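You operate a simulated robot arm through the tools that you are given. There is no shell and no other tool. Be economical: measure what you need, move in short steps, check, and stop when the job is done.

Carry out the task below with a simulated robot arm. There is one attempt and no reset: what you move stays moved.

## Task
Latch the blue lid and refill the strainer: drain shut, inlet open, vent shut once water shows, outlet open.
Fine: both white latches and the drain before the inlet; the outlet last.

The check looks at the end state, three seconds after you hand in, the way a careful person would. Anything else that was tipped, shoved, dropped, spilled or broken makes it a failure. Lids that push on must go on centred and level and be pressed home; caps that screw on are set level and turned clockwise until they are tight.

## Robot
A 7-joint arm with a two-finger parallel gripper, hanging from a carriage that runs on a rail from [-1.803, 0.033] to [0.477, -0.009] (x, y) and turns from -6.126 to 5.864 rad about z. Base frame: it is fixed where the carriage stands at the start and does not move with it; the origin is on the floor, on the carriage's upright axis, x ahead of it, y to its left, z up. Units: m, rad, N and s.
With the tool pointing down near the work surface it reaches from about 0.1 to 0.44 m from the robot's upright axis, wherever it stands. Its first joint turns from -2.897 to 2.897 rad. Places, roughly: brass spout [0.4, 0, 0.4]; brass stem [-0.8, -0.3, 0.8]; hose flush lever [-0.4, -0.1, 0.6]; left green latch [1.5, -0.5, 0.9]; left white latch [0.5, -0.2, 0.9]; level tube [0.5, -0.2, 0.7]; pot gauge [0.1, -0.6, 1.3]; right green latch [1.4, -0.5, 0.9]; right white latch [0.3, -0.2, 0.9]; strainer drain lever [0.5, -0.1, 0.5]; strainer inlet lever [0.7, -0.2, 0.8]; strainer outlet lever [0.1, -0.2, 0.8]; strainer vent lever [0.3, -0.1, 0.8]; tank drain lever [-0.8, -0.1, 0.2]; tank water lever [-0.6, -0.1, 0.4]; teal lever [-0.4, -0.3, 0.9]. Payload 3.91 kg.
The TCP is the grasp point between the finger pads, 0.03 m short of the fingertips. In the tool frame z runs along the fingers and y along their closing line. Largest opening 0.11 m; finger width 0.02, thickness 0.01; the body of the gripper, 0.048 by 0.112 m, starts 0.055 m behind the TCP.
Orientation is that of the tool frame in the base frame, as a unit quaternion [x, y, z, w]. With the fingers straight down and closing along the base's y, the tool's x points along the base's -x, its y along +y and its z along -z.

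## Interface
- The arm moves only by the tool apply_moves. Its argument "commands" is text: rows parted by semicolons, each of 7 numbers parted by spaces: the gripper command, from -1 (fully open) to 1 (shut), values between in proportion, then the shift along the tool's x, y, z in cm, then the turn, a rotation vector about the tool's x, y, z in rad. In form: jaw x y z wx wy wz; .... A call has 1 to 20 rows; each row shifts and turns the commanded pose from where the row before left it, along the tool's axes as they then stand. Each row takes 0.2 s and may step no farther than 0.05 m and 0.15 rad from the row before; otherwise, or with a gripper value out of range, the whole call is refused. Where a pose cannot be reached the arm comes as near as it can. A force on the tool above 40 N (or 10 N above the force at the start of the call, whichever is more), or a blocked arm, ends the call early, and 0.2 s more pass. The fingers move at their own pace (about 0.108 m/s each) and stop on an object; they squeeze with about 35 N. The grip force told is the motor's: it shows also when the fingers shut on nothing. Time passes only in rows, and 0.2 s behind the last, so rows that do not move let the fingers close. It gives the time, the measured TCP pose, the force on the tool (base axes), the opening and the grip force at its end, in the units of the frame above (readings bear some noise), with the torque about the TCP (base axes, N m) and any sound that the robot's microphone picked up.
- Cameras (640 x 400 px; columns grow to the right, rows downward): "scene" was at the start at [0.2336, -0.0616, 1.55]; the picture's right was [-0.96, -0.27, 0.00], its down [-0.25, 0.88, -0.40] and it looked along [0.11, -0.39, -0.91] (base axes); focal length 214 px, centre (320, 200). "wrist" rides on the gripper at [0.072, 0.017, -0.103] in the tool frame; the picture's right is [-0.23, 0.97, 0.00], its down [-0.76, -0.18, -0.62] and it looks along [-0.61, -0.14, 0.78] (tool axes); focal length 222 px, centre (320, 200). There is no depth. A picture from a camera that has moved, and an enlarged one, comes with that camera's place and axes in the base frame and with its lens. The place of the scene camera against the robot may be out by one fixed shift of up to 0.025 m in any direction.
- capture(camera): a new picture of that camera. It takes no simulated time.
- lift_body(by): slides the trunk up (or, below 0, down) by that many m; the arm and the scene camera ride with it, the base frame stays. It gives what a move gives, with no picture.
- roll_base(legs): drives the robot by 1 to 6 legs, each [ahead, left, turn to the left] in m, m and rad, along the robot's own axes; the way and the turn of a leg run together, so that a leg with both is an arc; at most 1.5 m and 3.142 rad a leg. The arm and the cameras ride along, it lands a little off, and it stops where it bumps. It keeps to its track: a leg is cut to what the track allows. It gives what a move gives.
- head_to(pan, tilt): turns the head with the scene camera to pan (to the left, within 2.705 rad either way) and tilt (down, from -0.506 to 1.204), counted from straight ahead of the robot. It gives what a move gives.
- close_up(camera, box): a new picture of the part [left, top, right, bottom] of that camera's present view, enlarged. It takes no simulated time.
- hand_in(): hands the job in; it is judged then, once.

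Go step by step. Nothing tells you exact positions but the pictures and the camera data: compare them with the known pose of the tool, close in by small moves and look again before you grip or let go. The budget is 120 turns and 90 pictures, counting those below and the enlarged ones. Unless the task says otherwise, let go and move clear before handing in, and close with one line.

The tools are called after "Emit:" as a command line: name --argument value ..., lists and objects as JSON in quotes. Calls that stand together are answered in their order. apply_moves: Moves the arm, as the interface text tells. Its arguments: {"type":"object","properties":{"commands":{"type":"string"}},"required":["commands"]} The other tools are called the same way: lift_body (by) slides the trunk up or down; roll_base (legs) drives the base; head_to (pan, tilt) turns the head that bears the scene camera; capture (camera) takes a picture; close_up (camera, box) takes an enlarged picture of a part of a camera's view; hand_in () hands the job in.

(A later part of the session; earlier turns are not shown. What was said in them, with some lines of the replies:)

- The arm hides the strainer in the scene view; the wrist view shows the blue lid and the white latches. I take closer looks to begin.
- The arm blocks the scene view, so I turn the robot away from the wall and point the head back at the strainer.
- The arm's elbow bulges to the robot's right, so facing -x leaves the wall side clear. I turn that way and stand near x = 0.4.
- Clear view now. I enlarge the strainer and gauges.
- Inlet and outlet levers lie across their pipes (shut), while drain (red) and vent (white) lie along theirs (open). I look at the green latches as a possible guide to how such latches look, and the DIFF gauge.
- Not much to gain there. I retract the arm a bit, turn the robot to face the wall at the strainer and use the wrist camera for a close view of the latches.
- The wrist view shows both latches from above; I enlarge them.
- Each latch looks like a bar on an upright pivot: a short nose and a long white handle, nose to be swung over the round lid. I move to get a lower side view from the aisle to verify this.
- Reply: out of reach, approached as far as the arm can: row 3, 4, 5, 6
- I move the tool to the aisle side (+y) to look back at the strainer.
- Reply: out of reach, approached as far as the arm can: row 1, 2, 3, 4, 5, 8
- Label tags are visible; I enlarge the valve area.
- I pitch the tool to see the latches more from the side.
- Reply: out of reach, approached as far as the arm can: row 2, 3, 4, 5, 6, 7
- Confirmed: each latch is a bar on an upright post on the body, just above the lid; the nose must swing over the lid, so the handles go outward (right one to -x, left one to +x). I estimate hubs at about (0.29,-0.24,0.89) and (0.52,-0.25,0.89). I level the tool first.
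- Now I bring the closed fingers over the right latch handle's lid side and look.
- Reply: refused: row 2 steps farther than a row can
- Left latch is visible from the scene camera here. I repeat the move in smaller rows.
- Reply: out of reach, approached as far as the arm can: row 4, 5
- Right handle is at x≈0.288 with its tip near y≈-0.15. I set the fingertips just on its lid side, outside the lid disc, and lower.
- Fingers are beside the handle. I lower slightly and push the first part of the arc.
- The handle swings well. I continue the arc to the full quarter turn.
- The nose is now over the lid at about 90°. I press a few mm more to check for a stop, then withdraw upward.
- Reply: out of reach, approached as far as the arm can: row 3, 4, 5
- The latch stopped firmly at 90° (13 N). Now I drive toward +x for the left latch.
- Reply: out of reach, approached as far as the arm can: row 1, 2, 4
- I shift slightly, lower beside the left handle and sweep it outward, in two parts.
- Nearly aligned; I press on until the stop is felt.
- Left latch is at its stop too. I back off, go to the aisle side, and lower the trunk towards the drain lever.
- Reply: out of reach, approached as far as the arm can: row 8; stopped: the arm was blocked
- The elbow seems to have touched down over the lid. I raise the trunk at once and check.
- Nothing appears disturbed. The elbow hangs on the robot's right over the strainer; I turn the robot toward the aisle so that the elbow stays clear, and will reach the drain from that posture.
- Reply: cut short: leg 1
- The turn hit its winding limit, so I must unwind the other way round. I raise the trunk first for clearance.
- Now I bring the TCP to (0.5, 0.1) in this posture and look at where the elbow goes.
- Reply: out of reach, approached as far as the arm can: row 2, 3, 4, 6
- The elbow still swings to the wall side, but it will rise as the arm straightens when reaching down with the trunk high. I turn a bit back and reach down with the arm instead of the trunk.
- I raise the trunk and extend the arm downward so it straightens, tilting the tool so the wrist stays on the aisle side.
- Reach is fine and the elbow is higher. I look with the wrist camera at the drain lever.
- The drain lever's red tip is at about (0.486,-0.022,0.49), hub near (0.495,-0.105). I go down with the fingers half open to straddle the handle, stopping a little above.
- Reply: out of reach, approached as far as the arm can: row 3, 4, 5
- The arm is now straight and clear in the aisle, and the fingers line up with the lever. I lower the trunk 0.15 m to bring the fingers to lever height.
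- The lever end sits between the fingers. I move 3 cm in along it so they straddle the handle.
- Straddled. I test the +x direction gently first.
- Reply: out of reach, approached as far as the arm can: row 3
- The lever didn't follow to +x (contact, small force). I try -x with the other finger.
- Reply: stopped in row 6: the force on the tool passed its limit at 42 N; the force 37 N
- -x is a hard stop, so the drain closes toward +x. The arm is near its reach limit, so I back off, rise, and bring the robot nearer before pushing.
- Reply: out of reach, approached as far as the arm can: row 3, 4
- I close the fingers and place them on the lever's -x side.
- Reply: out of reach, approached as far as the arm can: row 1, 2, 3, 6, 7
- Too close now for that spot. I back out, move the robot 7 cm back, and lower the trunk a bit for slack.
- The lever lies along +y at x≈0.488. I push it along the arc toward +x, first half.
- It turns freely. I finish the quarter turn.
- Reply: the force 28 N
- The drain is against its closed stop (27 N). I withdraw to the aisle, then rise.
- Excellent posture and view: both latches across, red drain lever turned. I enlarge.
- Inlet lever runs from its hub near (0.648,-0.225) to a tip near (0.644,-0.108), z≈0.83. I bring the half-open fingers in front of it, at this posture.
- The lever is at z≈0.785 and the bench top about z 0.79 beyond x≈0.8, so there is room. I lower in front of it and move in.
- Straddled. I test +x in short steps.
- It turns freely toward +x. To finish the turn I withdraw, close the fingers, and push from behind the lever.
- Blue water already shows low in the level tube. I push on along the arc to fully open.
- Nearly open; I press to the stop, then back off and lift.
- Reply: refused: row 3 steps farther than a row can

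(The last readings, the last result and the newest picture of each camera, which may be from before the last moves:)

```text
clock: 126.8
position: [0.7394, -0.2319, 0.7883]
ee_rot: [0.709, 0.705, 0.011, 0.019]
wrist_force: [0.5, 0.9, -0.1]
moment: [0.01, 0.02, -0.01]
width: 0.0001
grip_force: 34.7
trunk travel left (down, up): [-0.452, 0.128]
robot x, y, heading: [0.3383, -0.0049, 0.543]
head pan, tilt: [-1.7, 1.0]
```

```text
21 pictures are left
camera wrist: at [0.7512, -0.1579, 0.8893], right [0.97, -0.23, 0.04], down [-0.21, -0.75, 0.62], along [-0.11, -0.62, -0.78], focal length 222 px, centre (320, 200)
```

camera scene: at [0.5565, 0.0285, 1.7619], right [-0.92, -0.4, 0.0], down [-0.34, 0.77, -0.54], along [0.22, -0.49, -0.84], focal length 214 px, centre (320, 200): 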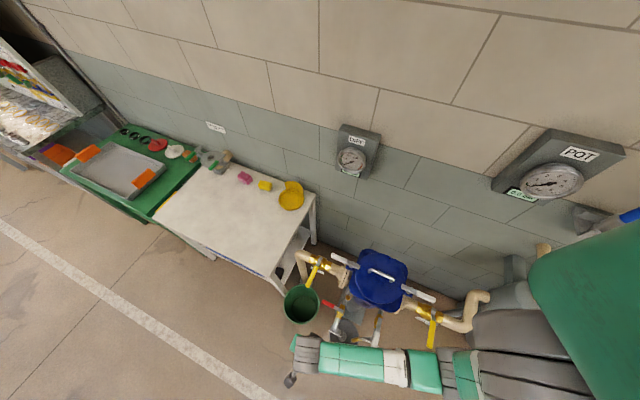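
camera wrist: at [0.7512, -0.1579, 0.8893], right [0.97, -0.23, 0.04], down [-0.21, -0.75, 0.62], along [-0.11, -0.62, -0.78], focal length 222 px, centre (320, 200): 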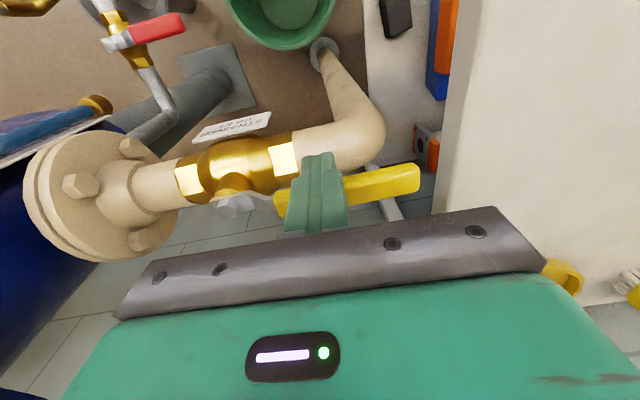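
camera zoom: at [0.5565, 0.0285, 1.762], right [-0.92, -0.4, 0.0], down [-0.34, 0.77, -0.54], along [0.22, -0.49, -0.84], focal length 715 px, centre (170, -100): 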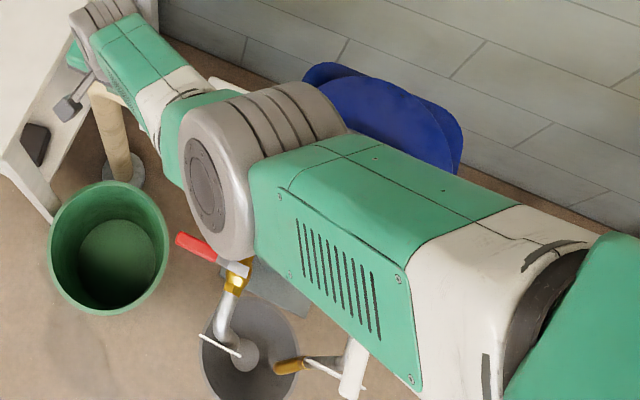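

Lever now aligned with the pipe. I press slightly more to feel the stop, then withdraw in proper steps.

Emit:
apply_moves --commands "1 -0.5 0 0 0 0 0; 1 -0.4 0 0 0 0 0; 1 0 0 0 0 0 0"

Emit:
apply_moves --commands "1 3 0 0 0 0 0; 1 4 -1 -1 0 0 0; 1 3 -2 -3 0 0 0; 1 3 -2 -3 0 0 0; 1 4 -2 -2 0 0 0; 1 4 -2 0 0 0 0; 1 4 -2 0 0 0 0; 1 2 -4 0 0 0 0; 1 0 -4 0 0 0 0; 1 0 -4 0 0 0 0; 1 0 -4 0 0 0 0; 1 0 -4 0 0 0 0"

Emit:
capture --camera "wrist"

```text
clock: 127.5
position: [0.7389, -0.2335, 0.7865]
ee_rot: [0.707, 0.707, 0.013, 0.017]
wrist_force: [2.7, 23.4, -3.3]
moment: [0.6, 0.22, 0.03]
width: 0.0
grip_force: 34.9
trunk travel left (down, up): [-0.452, 0.128]
robot x, y, heading: [0.3392, -0.0028, 0.545]
head pan, tilt: [-1.7, 1.0]
```

```text
clock: 130.2
position: [0.5561, 0.0071, 0.6564]
ee_rot: [0.708, 0.706, 0.01, 0.019]
wrist_force: [1.1, -0.5, -0.1]
moment: [-0.01, 0.02, 0.0]
width: 0.0001
grip_force: 35.2
out of reach, approached as far as the arm can: row 1, 2, 3, 4, 5, 6, 7, 8, 9, 10, 11, 12
trunk travel left (down, up): [-0.452, 0.128]
robot x, y, heading: [0.3397, -0.0082, 0.544]
head pan, tilt: [-1.7, 1.0]
```

```text
20 pictures are left
camera wrist: at [0.5682, 0.0813, 0.7573], right [0.97, -0.23, 0.04], down [-0.21, -0.75, 0.62], along [-0.11, -0.62, -0.78], focal length 222 px, centre (320, 200)
```

wrist: 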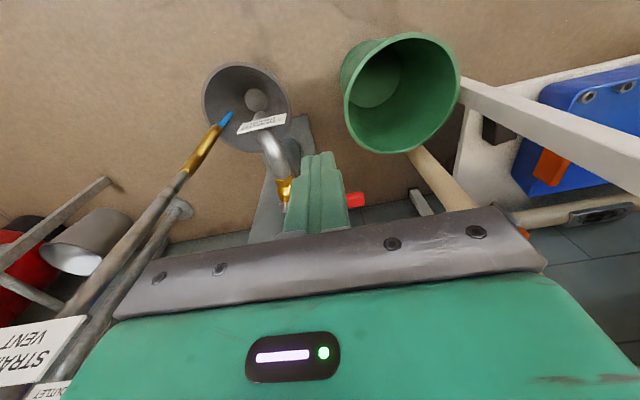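

Inlet at its stop, and blue water now runs at the vent spout, so the vent must be shut next. I rise and shift the robot toward -x to reach the vent lever.

Emit:
apply_moves --commands "0 1 0 -4 0 0 0; 0 1 0 -4 0 0 0; 0 1 0 -4 0 0 0; 0 1 0 -4 0 0 0; 0 0 0 -4 0 0 0; 0 0 0 -2 0 0 0; 0 0 0 0 0 0 0"

Emit:
roll_base --legs '[[-0.24, 0.144, 0]]'

Emit:
capture --camera "wrist"

```text
clock: 131.8
position: [0.6157, 0.0602, 0.6801]
ee_rot: [0.708, 0.706, 0.009, 0.018]
wrist_force: [-0.3, -0.4, 1.2]
moment: [0.02, 0.02, 0.02]
width: 0.0549
grip_force: 0.1
out of reach, approached as far as the arm can: row 1, 2, 3, 4, 5, 6
trunk travel left (down, up): [-0.452, 0.128]
robot x, y, heading: [0.3379, -0.0094, 0.543]
head pan, tilt: [-1.7, 1.0]
```

```text
clock: 133.7
position: [0.3357, 0.0665, 0.6814]
ee_rot: [0.707, 0.706, 0.01, 0.018]
wrist_force: [0.6, -0.3, -0.4]
moment: [0.01, 0.0, -0.02]
width: 0.0548
grip_force: 0.1
trunk travel left (down, up): [-0.452, 0.128]
robot x, y, heading: [0.0595, -0.0028, 0.541]
head pan, tilt: [-1.7, 1.0]
```

```text
19 pictures are left
camera wrist: at [0.3482, 0.1396, 0.7825], right [0.97, -0.23, 0.04], down [-0.2, -0.75, 0.62], along [-0.11, -0.62, -0.78], focal length 222 px, centre (320, 200)
```

wrist: 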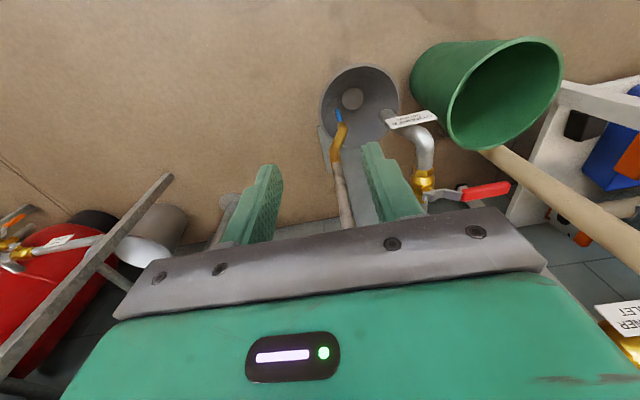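

The arm is at a limit for rising, but the trunk can bring it up: +0.11 m gives just the vent lever's height.

Emit:
lift_body --by 0.115

Emit:
capture --camera "wrist"

```text
clock: 135.2
position: [0.3352, 0.0659, 0.7951]
ee_rot: [0.707, 0.706, 0.01, 0.018]
wrist_force: [-0.8, -0.2, 0.0]
moment: [0.05, -0.02, -0.02]
width: 0.0551
grip_force: 0.1
trunk travel left (down, up): [-0.567, 0.013]
robot x, y, heading: [0.0612, -0.0051, 0.546]
head pan, tilt: [-1.7, 1.0]
```

```text
18 pictures are left
camera wrist: at [0.3481, 0.1396, 0.8975], right [0.97, -0.23, 0.04], down [-0.2, -0.75, 0.62], along [-0.11, -0.62, -0.78], focal length 222 px, centre (320, 200)
```

wrist: 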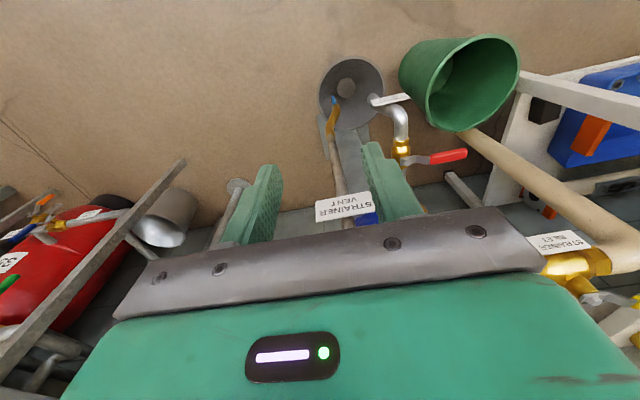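

Emit:
apply_moves --commands "0 -3 0.4 0 0 0 0; 0 -3 0.4 0 0 0 0; 0 0 0 0 0 0 0"

Emit:
close_up --camera "wrist" --box '[200, 80, 440, 240]'

```text
clock: 136.0
position: [0.3438, 0.0051, 0.7942]
ee_rot: [0.708, 0.706, 0.01, 0.019]
wrist_force: [0.4, -0.6, -0.1]
moment: [0.01, 0.02, -0.01]
width: 0.055
grip_force: 0.1
trunk travel left (down, up): [-0.567, 0.013]
robot x, y, heading: [0.0604, -0.0036, 0.543]
head pan, tilt: [-1.7, 1.0]
```

```text
2.50 times, centred on (320, 160) of wrist
camera zoom: at [0.3558, 0.0798, 0.8971], right [0.97, -0.23, 0.04], down [-0.2, -0.75, 0.62], along [-0.11, -0.62, -0.78], focal length 555 px, centre (320, 300)
```

zoom: 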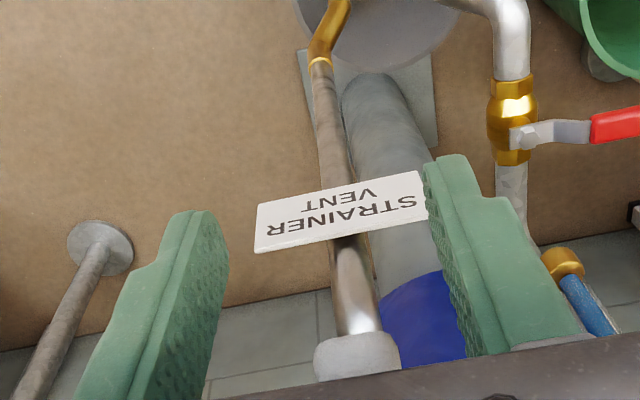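

Emit:
apply_moves --commands "0 -2 0.2 0 0 0 0; 0 -2 0.2 0 0 0 0; 0 -2.2 0 0 0 0 0; 0 0 0 0 0 0 0"

Emit:
close_up --camera "wrist" --box '[200, 80, 440, 240]'

```text
clock: 137.0
position: [0.3481, -0.0571, 0.797]
ee_rot: [0.707, 0.707, 0.01, 0.019]
wrist_force: [-0.6, -0.3, -0.2]
moment: [0.03, -0.02, -0.03]
width: 0.0551
grip_force: 0.2
trunk travel left (down, up): [-0.567, 0.013]
robot x, y, heading: [0.0597, 0.0011, 0.543]
head pan, tilt: [-1.7, 1.0]
```

```text
2.50 times, centred on (320, 160) of wrist
camera zoom: at [0.361, 0.0167, 0.8989], right [0.97, -0.23, 0.04], down [-0.2, -0.75, 0.62], along [-0.11, -0.62, -0.78], focal length 555 px, centre (320, 300)
```

zoom: 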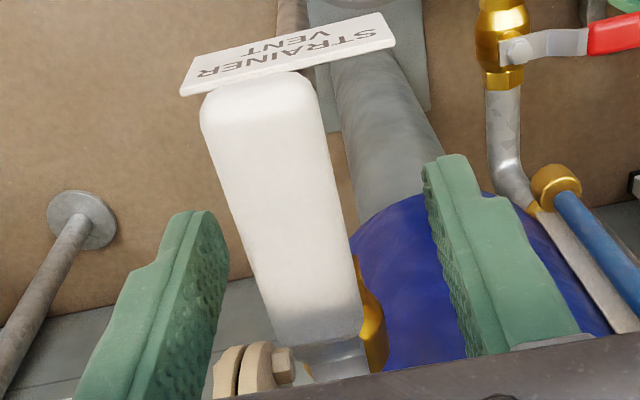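

Straddled. I push +x (as for the other valves).

Emit:
apply_moves --commands "0 0 1 0 0 0 0; 0 0 1 0 0 0 0; 0 0 1 0 0 0 0; 0 0 0.8 0 0 0 0; 0 0 0 0 0 0 0"

Emit:
close_up --camera "wrist" --box '[200, 80, 440, 240]'

```text
clock: 138.2
position: [0.3706, -0.0618, 0.8112]
ee_rot: [0.708, 0.707, 0.007, 0.015]
wrist_force: [-30.5, 2.1, -10.4]
moment: [0.24, 0.01, -0.37]
width: 0.0706
grip_force: 15.9
out of reach, approached as far as the arm can: row 1, 2, 3
trunk travel left (down, up): [-0.567, 0.013]
robot x, y, heading: [0.0613, -0.0024, 0.542]
head pan, tilt: [-1.7, 1.0]
```

```text
2.50 times, centred on (320, 160) of wrist
camera zoom: at [0.3844, 0.0111, 0.9133], right [0.97, -0.23, 0.03], down [-0.2, -0.76, 0.63], along [-0.12, -0.61, -0.78], focal length 555 px, centre (320, 300)
```

zoom: 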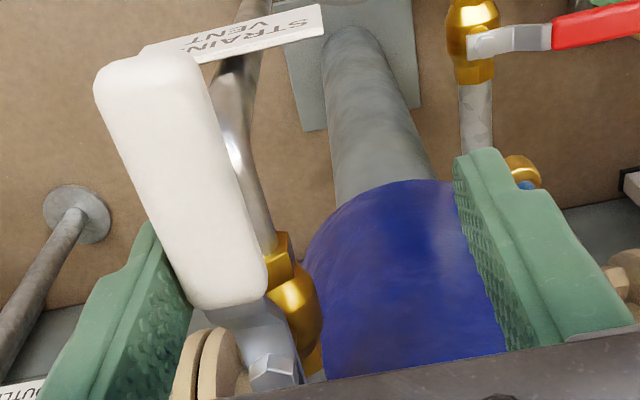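

+x is the stop (30 N), so the vent closes toward -x. I back out, lower the trunk slightly for slack, and close the fingers.

Emit:
apply_moves --commands "0 0 -1.2 0 0 0 0; 0 0 -1.2 0 0 0 0; 0 4 0 0 0 0 0; 0 4 0 0 0 0 0; 1 2 0 0 0 0 0; 1 0 0 0 0 0 0"

Emit:
lift_body --by -0.06

Emit:
apply_moves --commands "1 0 1 -3 0 0 0; 1 0 1 -2 0 0 0; 1 0 2 0 0 0 0; 1 0 0 0 0 0 0"

```text
clock: 139.6
position: [0.3571, 0.0372, 0.811]
ee_rot: [0.708, 0.706, 0.01, 0.019]
wrist_force: [0.3, 0.0, 0.0]
moment: [-0.02, 0.0, 0.0]
width: 0.0
grip_force: 34.9
trunk travel left (down, up): [-0.567, 0.013]
robot x, y, heading: [0.0594, 0.0005, 0.546]
head pan, tilt: [-1.7, 1.0]
```

```text
clock: 140.6
position: [0.3574, 0.038, 0.7514]
ee_rot: [0.708, 0.706, 0.011, 0.018]
wrist_force: [0.4, 0.6, -0.5]
moment: [0.01, 0.04, -0.01]
width: 0.0
grip_force: 35.2
trunk travel left (down, up): [-0.507, 0.073]
robot x, y, heading: [0.0592, 0.0007, 0.542]
head pan, tilt: [-1.7, 1.0]
```

```text
clock: 141.6
position: [0.3958, 0.037, 0.8022]
ee_rot: [0.708, 0.706, 0.011, 0.019]
wrist_force: [-0.1, 0.3, 0.3]
moment: [0.01, 0.03, 0.0]
width: 0.0
grip_force: 34.8
trunk travel left (down, up): [-0.507, 0.073]
robot x, y, heading: [0.059, -0.0019, 0.54]
head pan, tilt: [-1.7, 1.0]
```

Emit:
apply_moves --commands "1 -4 -0.5 0 0 0 0; 1 -4.2 -0.5 0.3 0 0 0; 1 0.4 -1.5 0 0 0 0; 1 0.2 -1.35 0 0 0 0; 1 0.2 -1.35 0 0 0 0; 1 -0.3 -1.35 0 0 0 0; 1 -0.3 -1.35 0 0 0 0; 1 0 0 0 0 0 0"

Emit:
close_up --camera "wrist" --box '[200, 80, 440, 240]'

```text
clock: 143.4
position: [0.3174, -0.0423, 0.7963]
ee_rot: [0.708, 0.706, 0.01, 0.018]
wrist_force: [0.6, -0.7, -0.9]
moment: [-0.01, 0.0, 0.05]
width: 0.0
grip_force: 34.5
trunk travel left (down, up): [-0.507, 0.073]
robot x, y, heading: [0.0616, -0.001, 0.543]
head pan, tilt: [-1.7, 1.0]
```

```text
2.50 times, centred on (320, 160) of wrist
camera zoom: at [0.3298, 0.032, 0.8991], right [0.97, -0.23, 0.04], down [-0.2, -0.75, 0.62], along [-0.11, -0.62, -0.78], focal length 555 px, centre (320, 300)
```

zoom: 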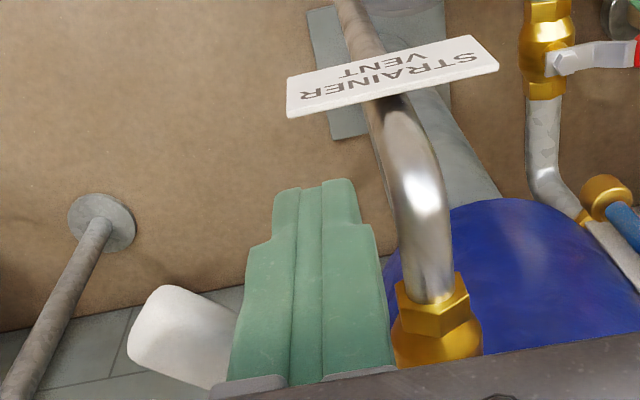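

The vent lever is turning. I complete the arc to its stop.

Emit:
apply_moves --commands "1 -0.7 -1.2 0 0 0 0; 1 -0.8 -1.1 0 0 0 0; 1 -1.1 -0.9 0 0 0 0; 1 -1.1 -0.8 0 0 0 0; 1 -0.8 -0.3 0 0 0 0; 1 -0.8 -0.2 0 0 0 0; 1 -0.5 0 0 0 0 0; 1 0 0 0 0 0 0"

Emit:
capture --camera "wrist"

```text
clock: 145.2
position: [0.2716, -0.0892, 0.7966]
ee_rot: [0.705, 0.708, 0.014, 0.016]
wrist_force: [-2.2, 26.5, 14.3]
moment: [-0.32, 0.1, -0.24]
width: 0.0
grip_force: 35.1
trunk travel left (down, up): [-0.507, 0.073]
robot x, y, heading: [0.0588, -0.0013, 0.551]
head pan, tilt: [-1.7, 1.0]
stopped in row 8: the force on the tool passed its limit at 41 N (the readings are from after the stop); the commanded pose is now the measured one
```

```text
13 pictures are left
camera wrist: at [0.2847, -0.0164, 0.8994], right [0.97, -0.22, 0.04], down [-0.2, -0.76, 0.62], along [-0.11, -0.61, -0.79], focal length 222 px, centre (320, 200)
```

wrist: 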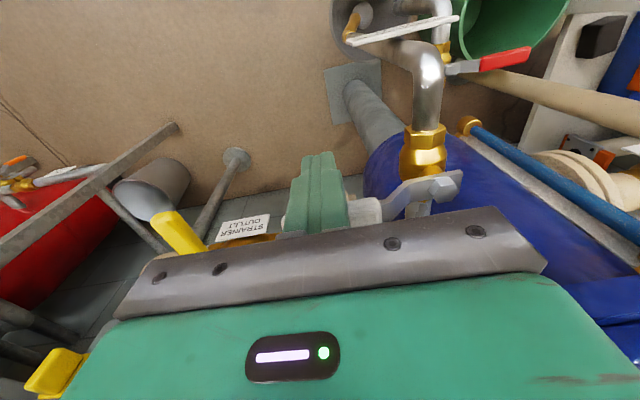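

The vent is shut against its stop. I back out to the aisle and shift the robot for the outlet lever (hub ≈(0.15,-0.237), tip y≈-0.11, z≈0.785).

Emit:
apply_moves --commands "1 2 0 0 0 0 0; 1 4 0 0 0 0 0; 0 4 0 0 0 0 0; 0 0 0 0 0 0 0"

Emit:
roll_base --legs '[[-0.11, 0.066, 0]]'

Emit:
capture --camera "wrist"

```text
clock: 146.2
position: [0.2715, 0.0024, 0.7973]
ee_rot: [0.706, 0.708, 0.012, 0.018]
wrist_force: [-1.0, -0.2, 0.0]
moment: [0.02, -0.03, 0.03]
width: 0.0549
grip_force: 0.1
trunk travel left (down, up): [-0.507, 0.073]
robot x, y, heading: [0.0605, -0.0034, 0.542]
head pan, tilt: [-1.7, 1.0]
```

```text
clock: 147.4
position: [0.1462, 0.0058, 0.7959]
ee_rot: [0.705, 0.709, 0.012, 0.018]
wrist_force: [0.3, -0.9, -0.8]
moment: [0.01, 0.03, -0.02]
width: 0.0552
grip_force: 0.1
trunk travel left (down, up): [-0.507, 0.073]
robot x, y, heading: [-0.0677, -0.0004, 0.543]
head pan, tilt: [-1.7, 1.0]
```

```text
12 pictures are left
camera wrist: at [0.1584, 0.0796, 0.898], right [0.97, -0.22, 0.04], down [-0.2, -0.76, 0.62], along [-0.11, -0.61, -0.78], focal length 222 px, centre (320, 200)
```

wrist: 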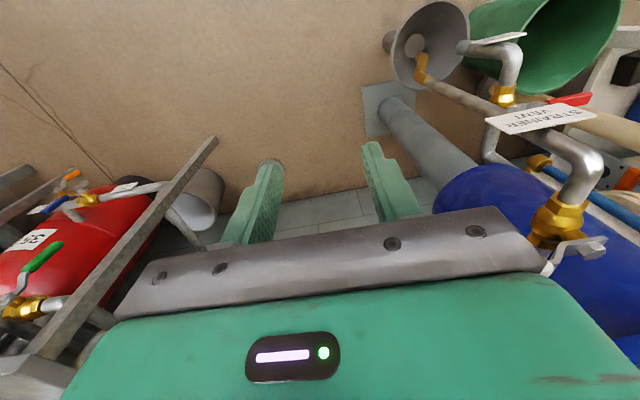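

Vent flow stopped. I move in toward the outlet lever.

Emit:
apply_moves --commands "0 -3 0.3 0.2 0 0 0; 0 -3 0.3 0.3 0 0 0; 0 -2.5 0.2 0.2 0 0 0; 0 0 0 0 0 0 0"

Emit:
close_up --camera "wrist" --box '[200, 80, 440, 240]'

```text
clock: 148.4
position: [0.1528, -0.0792, 0.7885]
ee_rot: [0.705, 0.709, 0.012, 0.018]
wrist_force: [-0.4, -0.1, 0.6]
moment: [0.01, 0.0, 0.01]
width: 0.0548
grip_force: 0.1
trunk travel left (down, up): [-0.507, 0.073]
robot x, y, heading: [-0.0634, 0.001, 0.541]
head pan, tilt: [-1.7, 1.0]
```

```text
2.50 times, centred on (320, 160) of wrist
camera zoom: at [0.1652, -0.005, 0.891], right [0.97, -0.22, 0.04], down [-0.2, -0.76, 0.62], along [-0.11, -0.61, -0.78], focal length 555 px, centre (320, 300)
```

zoom: 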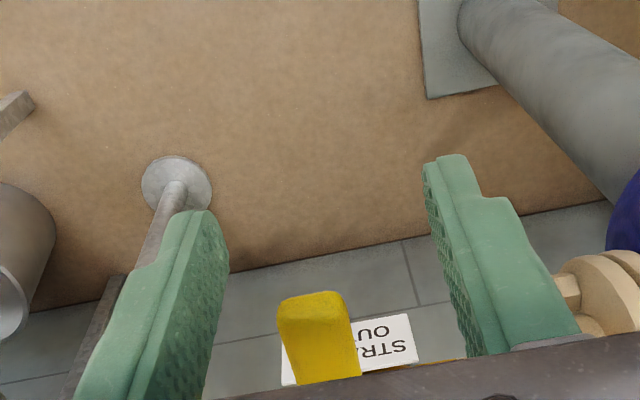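

Emit:
apply_moves --commands "0 -2 0 0.3 0 0 0; 0 -2 0 0.3 0 0 0; 0 -1.8 0 0 0 0 0; 0 0 -1.2 0 0 0 0; 0 0 -1.2 0 0 0 0; 0 0 -1 0 0 0 0; 0 0 0 0 0 0 0"

Emit:
close_up --camera "wrist" --box '[200, 80, 440, 240]'

```text
clock: 150.0
position: [0.1211, -0.1381, 0.7822]
ee_rot: [0.705, 0.709, 0.012, 0.017]
wrist_force: [0.5, 0.6, 0.2]
moment: [0.0, -0.03, 0.02]
width: 0.0557
grip_force: 0.3
trunk travel left (down, up): [-0.507, 0.073]
robot x, y, heading: [-0.0646, -0.0001, 0.545]
head pan, tilt: [-1.7, 1.0]
```

```text
2.50 times, centred on (320, 160) of wrist
camera zoom: at [0.1338, -0.064, 0.8851], right [0.97, -0.22, 0.04], down [-0.2, -0.76, 0.62], along [-0.11, -0.61, -0.78], focal length 555 px, centre (320, 300)
```

zoom: 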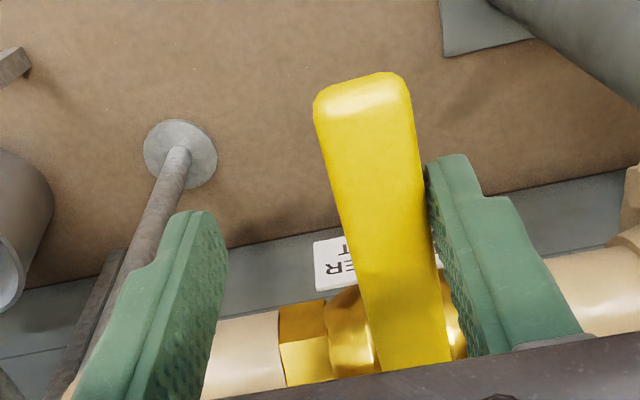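

Emit:
apply_moves --commands "0 0 -0.8 0 0 0 0; 0 0 -0.8 0 0 0 0; 0 0 0 0 0 0 0"

```text
clock: 150.8
position: [0.1059, -0.1378, 0.782]
ee_rot: [0.705, 0.709, 0.011, 0.018]
wrist_force: [1.0, 0.2, 0.3]
moment: [0.0, 0.0, 0.0]
width: 0.055
grip_force: 0.0
trunk travel left (down, up): [-0.507, 0.073]
robot x, y, heading: [-0.0621, 0.0004, 0.544]
head pan, tilt: [-1.7, 1.0]
```

It opens freely toward -x. I swap to closed fingers behind the lever and push the whole arc.

Emit:
apply_moves --commands "0 0 0.6 0 0 0 0; 0 4.5 0 0 0 0 0; 0 4.5 0 0 0 0 0; 1 0 2.7 0 0 0 0; 1 0 2.6 0 0 0 0; 1 0 0 0 0 0 0; 1 -4.5 0 0 0 0 0; 1 -4.8 0 0 0 0 0; 1 0 0 0 0 0 0"

Emit:
close_up --camera "wrist" --box '[200, 80, 440, 240]'

```text
clock: 152.8
position: [0.1617, -0.1404, 0.7862]
ee_rot: [0.705, 0.709, 0.011, 0.017]
wrist_force: [0.1, -0.1, -0.6]
moment: [0.0, 0.02, -0.01]
width: 0.0003
grip_force: 35.1
trunk travel left (down, up): [-0.507, 0.073]
robot x, y, heading: [-0.0675, 0.0026, 0.546]
head pan, tilt: [-1.7, 1.0]
```

```text
2.50 times, centred on (320, 160) of wrist
camera zoom: at [0.175, -0.0664, 0.8899], right [0.97, -0.22, 0.04], down [-0.2, -0.76, 0.62], along [-0.11, -0.61, -0.78], focal length 555 px, centre (320, 300)
```

zoom: 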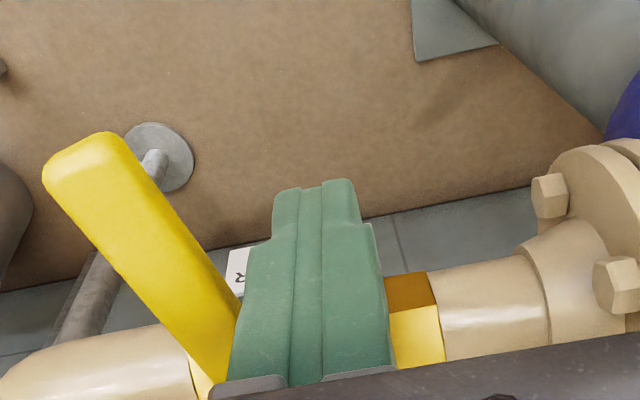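

Emit:
apply_moves --commands "1 -0.4 -1.7 0.3 0 0 0; 1 -0.5 -1.7 0 0 0 0; 1 -0.5 -1.1 0 0 0 0; 1 -0.5 -1.0 0 0 0 0; 1 -0.7 -1.0 0 0 0 0; 1 -0.7 -0.9 0 0 0 0; 1 -0.9 -0.7 0 0 0 0; 1 -0.9 -0.7 0 0 0 0; 1 -1.0 -0.5 0 0 0 0; 1 -1.1 -0.4 0 0 0 0; 1 -0.8 0 0 0 0 0; 1 -0.7 0 0 0 0 0; 1 0 0 0 0 0 0"

Emit:
capture --camera "wrist"

```text
clock: 155.6
position: [0.0675, -0.2208, 0.7768]
ee_rot: [0.705, 0.709, 0.013, 0.015]
wrist_force: [-1.6, 26.0, 6.6]
moment: [0.14, 0.31, -0.03]
width: 0.0
grip_force: 35.0
trunk travel left (down, up): [-0.507, 0.073]
robot x, y, heading: [-0.0637, -0.0009, 0.55]
head pan, tilt: [-1.7, 1.0]
```

```text
8 pictures are left
camera wrist: at [0.0813, -0.1481, 0.88], right [0.97, -0.22, 0.04], down [-0.2, -0.76, 0.62], along [-0.11, -0.61, -0.79], focal length 222 px, centre (320, 200)
```

wrist: 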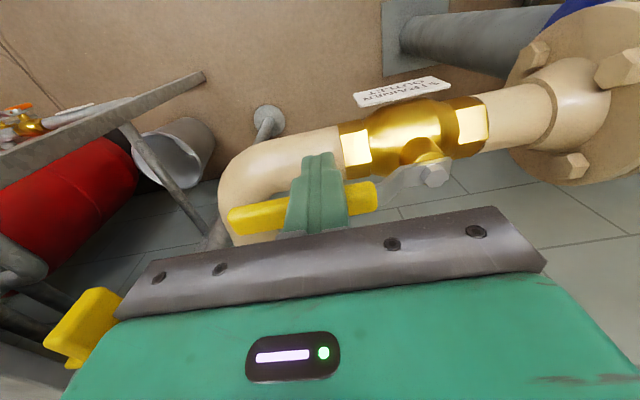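

Outlet is against its open stop. I withdraw to the aisle and check everything with the scene camera.

Emit:
apply_moves --commands "1 2 0 0 0 0 0; 1 4 0 0 0 0 0; 1 4 0 0 0 0 0; 1 4 0 0 0 0 0; 1 4 0 0 0 0 0; 1 4 0 0 0 0 0; 1 4 0 0 0 0 0; 1 0 0 0 0 0 0"

Emit:
head_to --pan -1.5 --tilt 1.0

Emit:
capture --camera "scene"

```text
clock: 157.4
position: [0.061, 0.0316, 0.7764]
ee_rot: [0.706, 0.708, 0.012, 0.018]
wrist_force: [0.3, 0.1, 0.2]
moment: [-0.02, 0.03, 0.01]
width: 0.0
grip_force: 34.8
trunk travel left (down, up): [-0.507, 0.073]
robot x, y, heading: [-0.064, 0.0037, 0.545]
head pan, tilt: [-1.7, 1.0]
```

```text
clock: 158.2
position: [0.0631, 0.0333, 0.7756]
ee_rot: [0.705, 0.709, 0.012, 0.018]
wrist_force: [1.1, -0.2, -0.4]
moment: [0.01, 0.02, 0.0]
width: 0.0
grip_force: 35.3
trunk travel left (down, up): [-0.507, 0.073]
robot x, y, heading: [-0.067, -0.0019, 0.543]
head pan, tilt: [-1.499, 1.0]
```

```text
7 pictures are left
camera scene: at [0.1625, 0.0439, 1.817], right [-0.82, -0.58, 0.0], down [-0.49, 0.69, -0.54], along [0.31, -0.44, -0.84], focal length 214 px, centre (320, 200)
```

scene: 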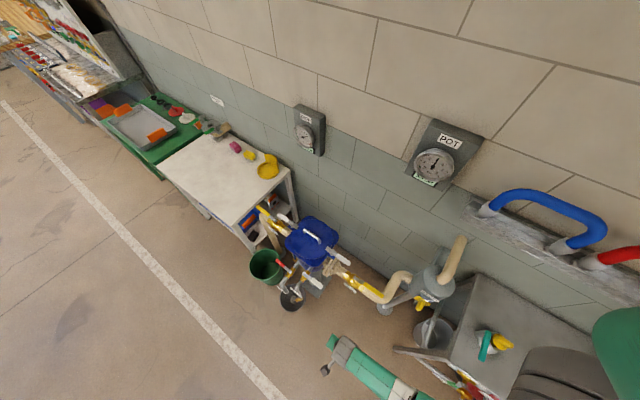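

Emit:
close_up --camera "scene" --box '[240, 195, 400, 315]'

Emit:
close_up --camera "scene" --box '[280, 90, 470, 200]'

```text
3.33 times, centred on (320, 255) of scene
camera zoom: at [0.1625, 0.0439, 1.817], right [-0.82, -0.58, 0.0], down [-0.49, 0.69, -0.54], along [0.31, -0.44, -0.84], focal length 715 px, centre (320, 17)
```

zoom: 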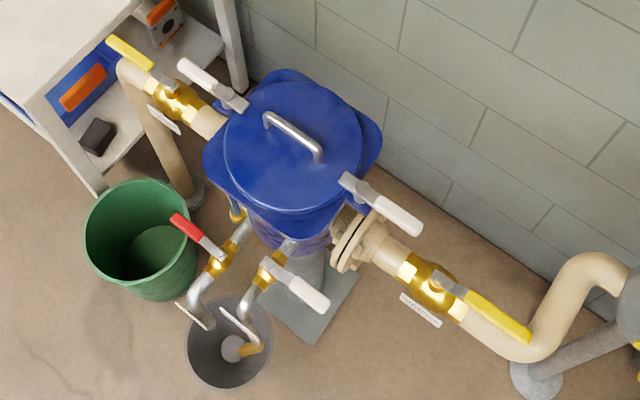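

```text
3.37 times, centred on (375, 145) of scene
camera zoom: at [0.1625, 0.0439, 1.817], right [-0.82, -0.58, 0.0], down [-0.49, 0.69, -0.54], along [0.31, -0.44, -0.84], focal length 722 px, centre (135, 385)
```

zoom: 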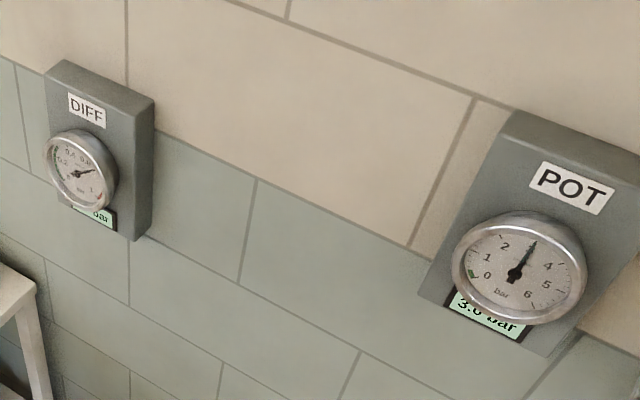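

Both latches are across the lid, the drain and vent are shut, and the inlet and outlet are in line and open. The pot gauge reads 3.0 bar and nothing is spilled or displaced, so I hand in.

Emit:
hand_in

```text
The job is handed in.
```

The job is handed in: the blue lid is latched on both sides and the strainer is refilled. The drain was shut before the inlet was opened, the vent was shut once water showed at its spout, and the outlet was opened last.
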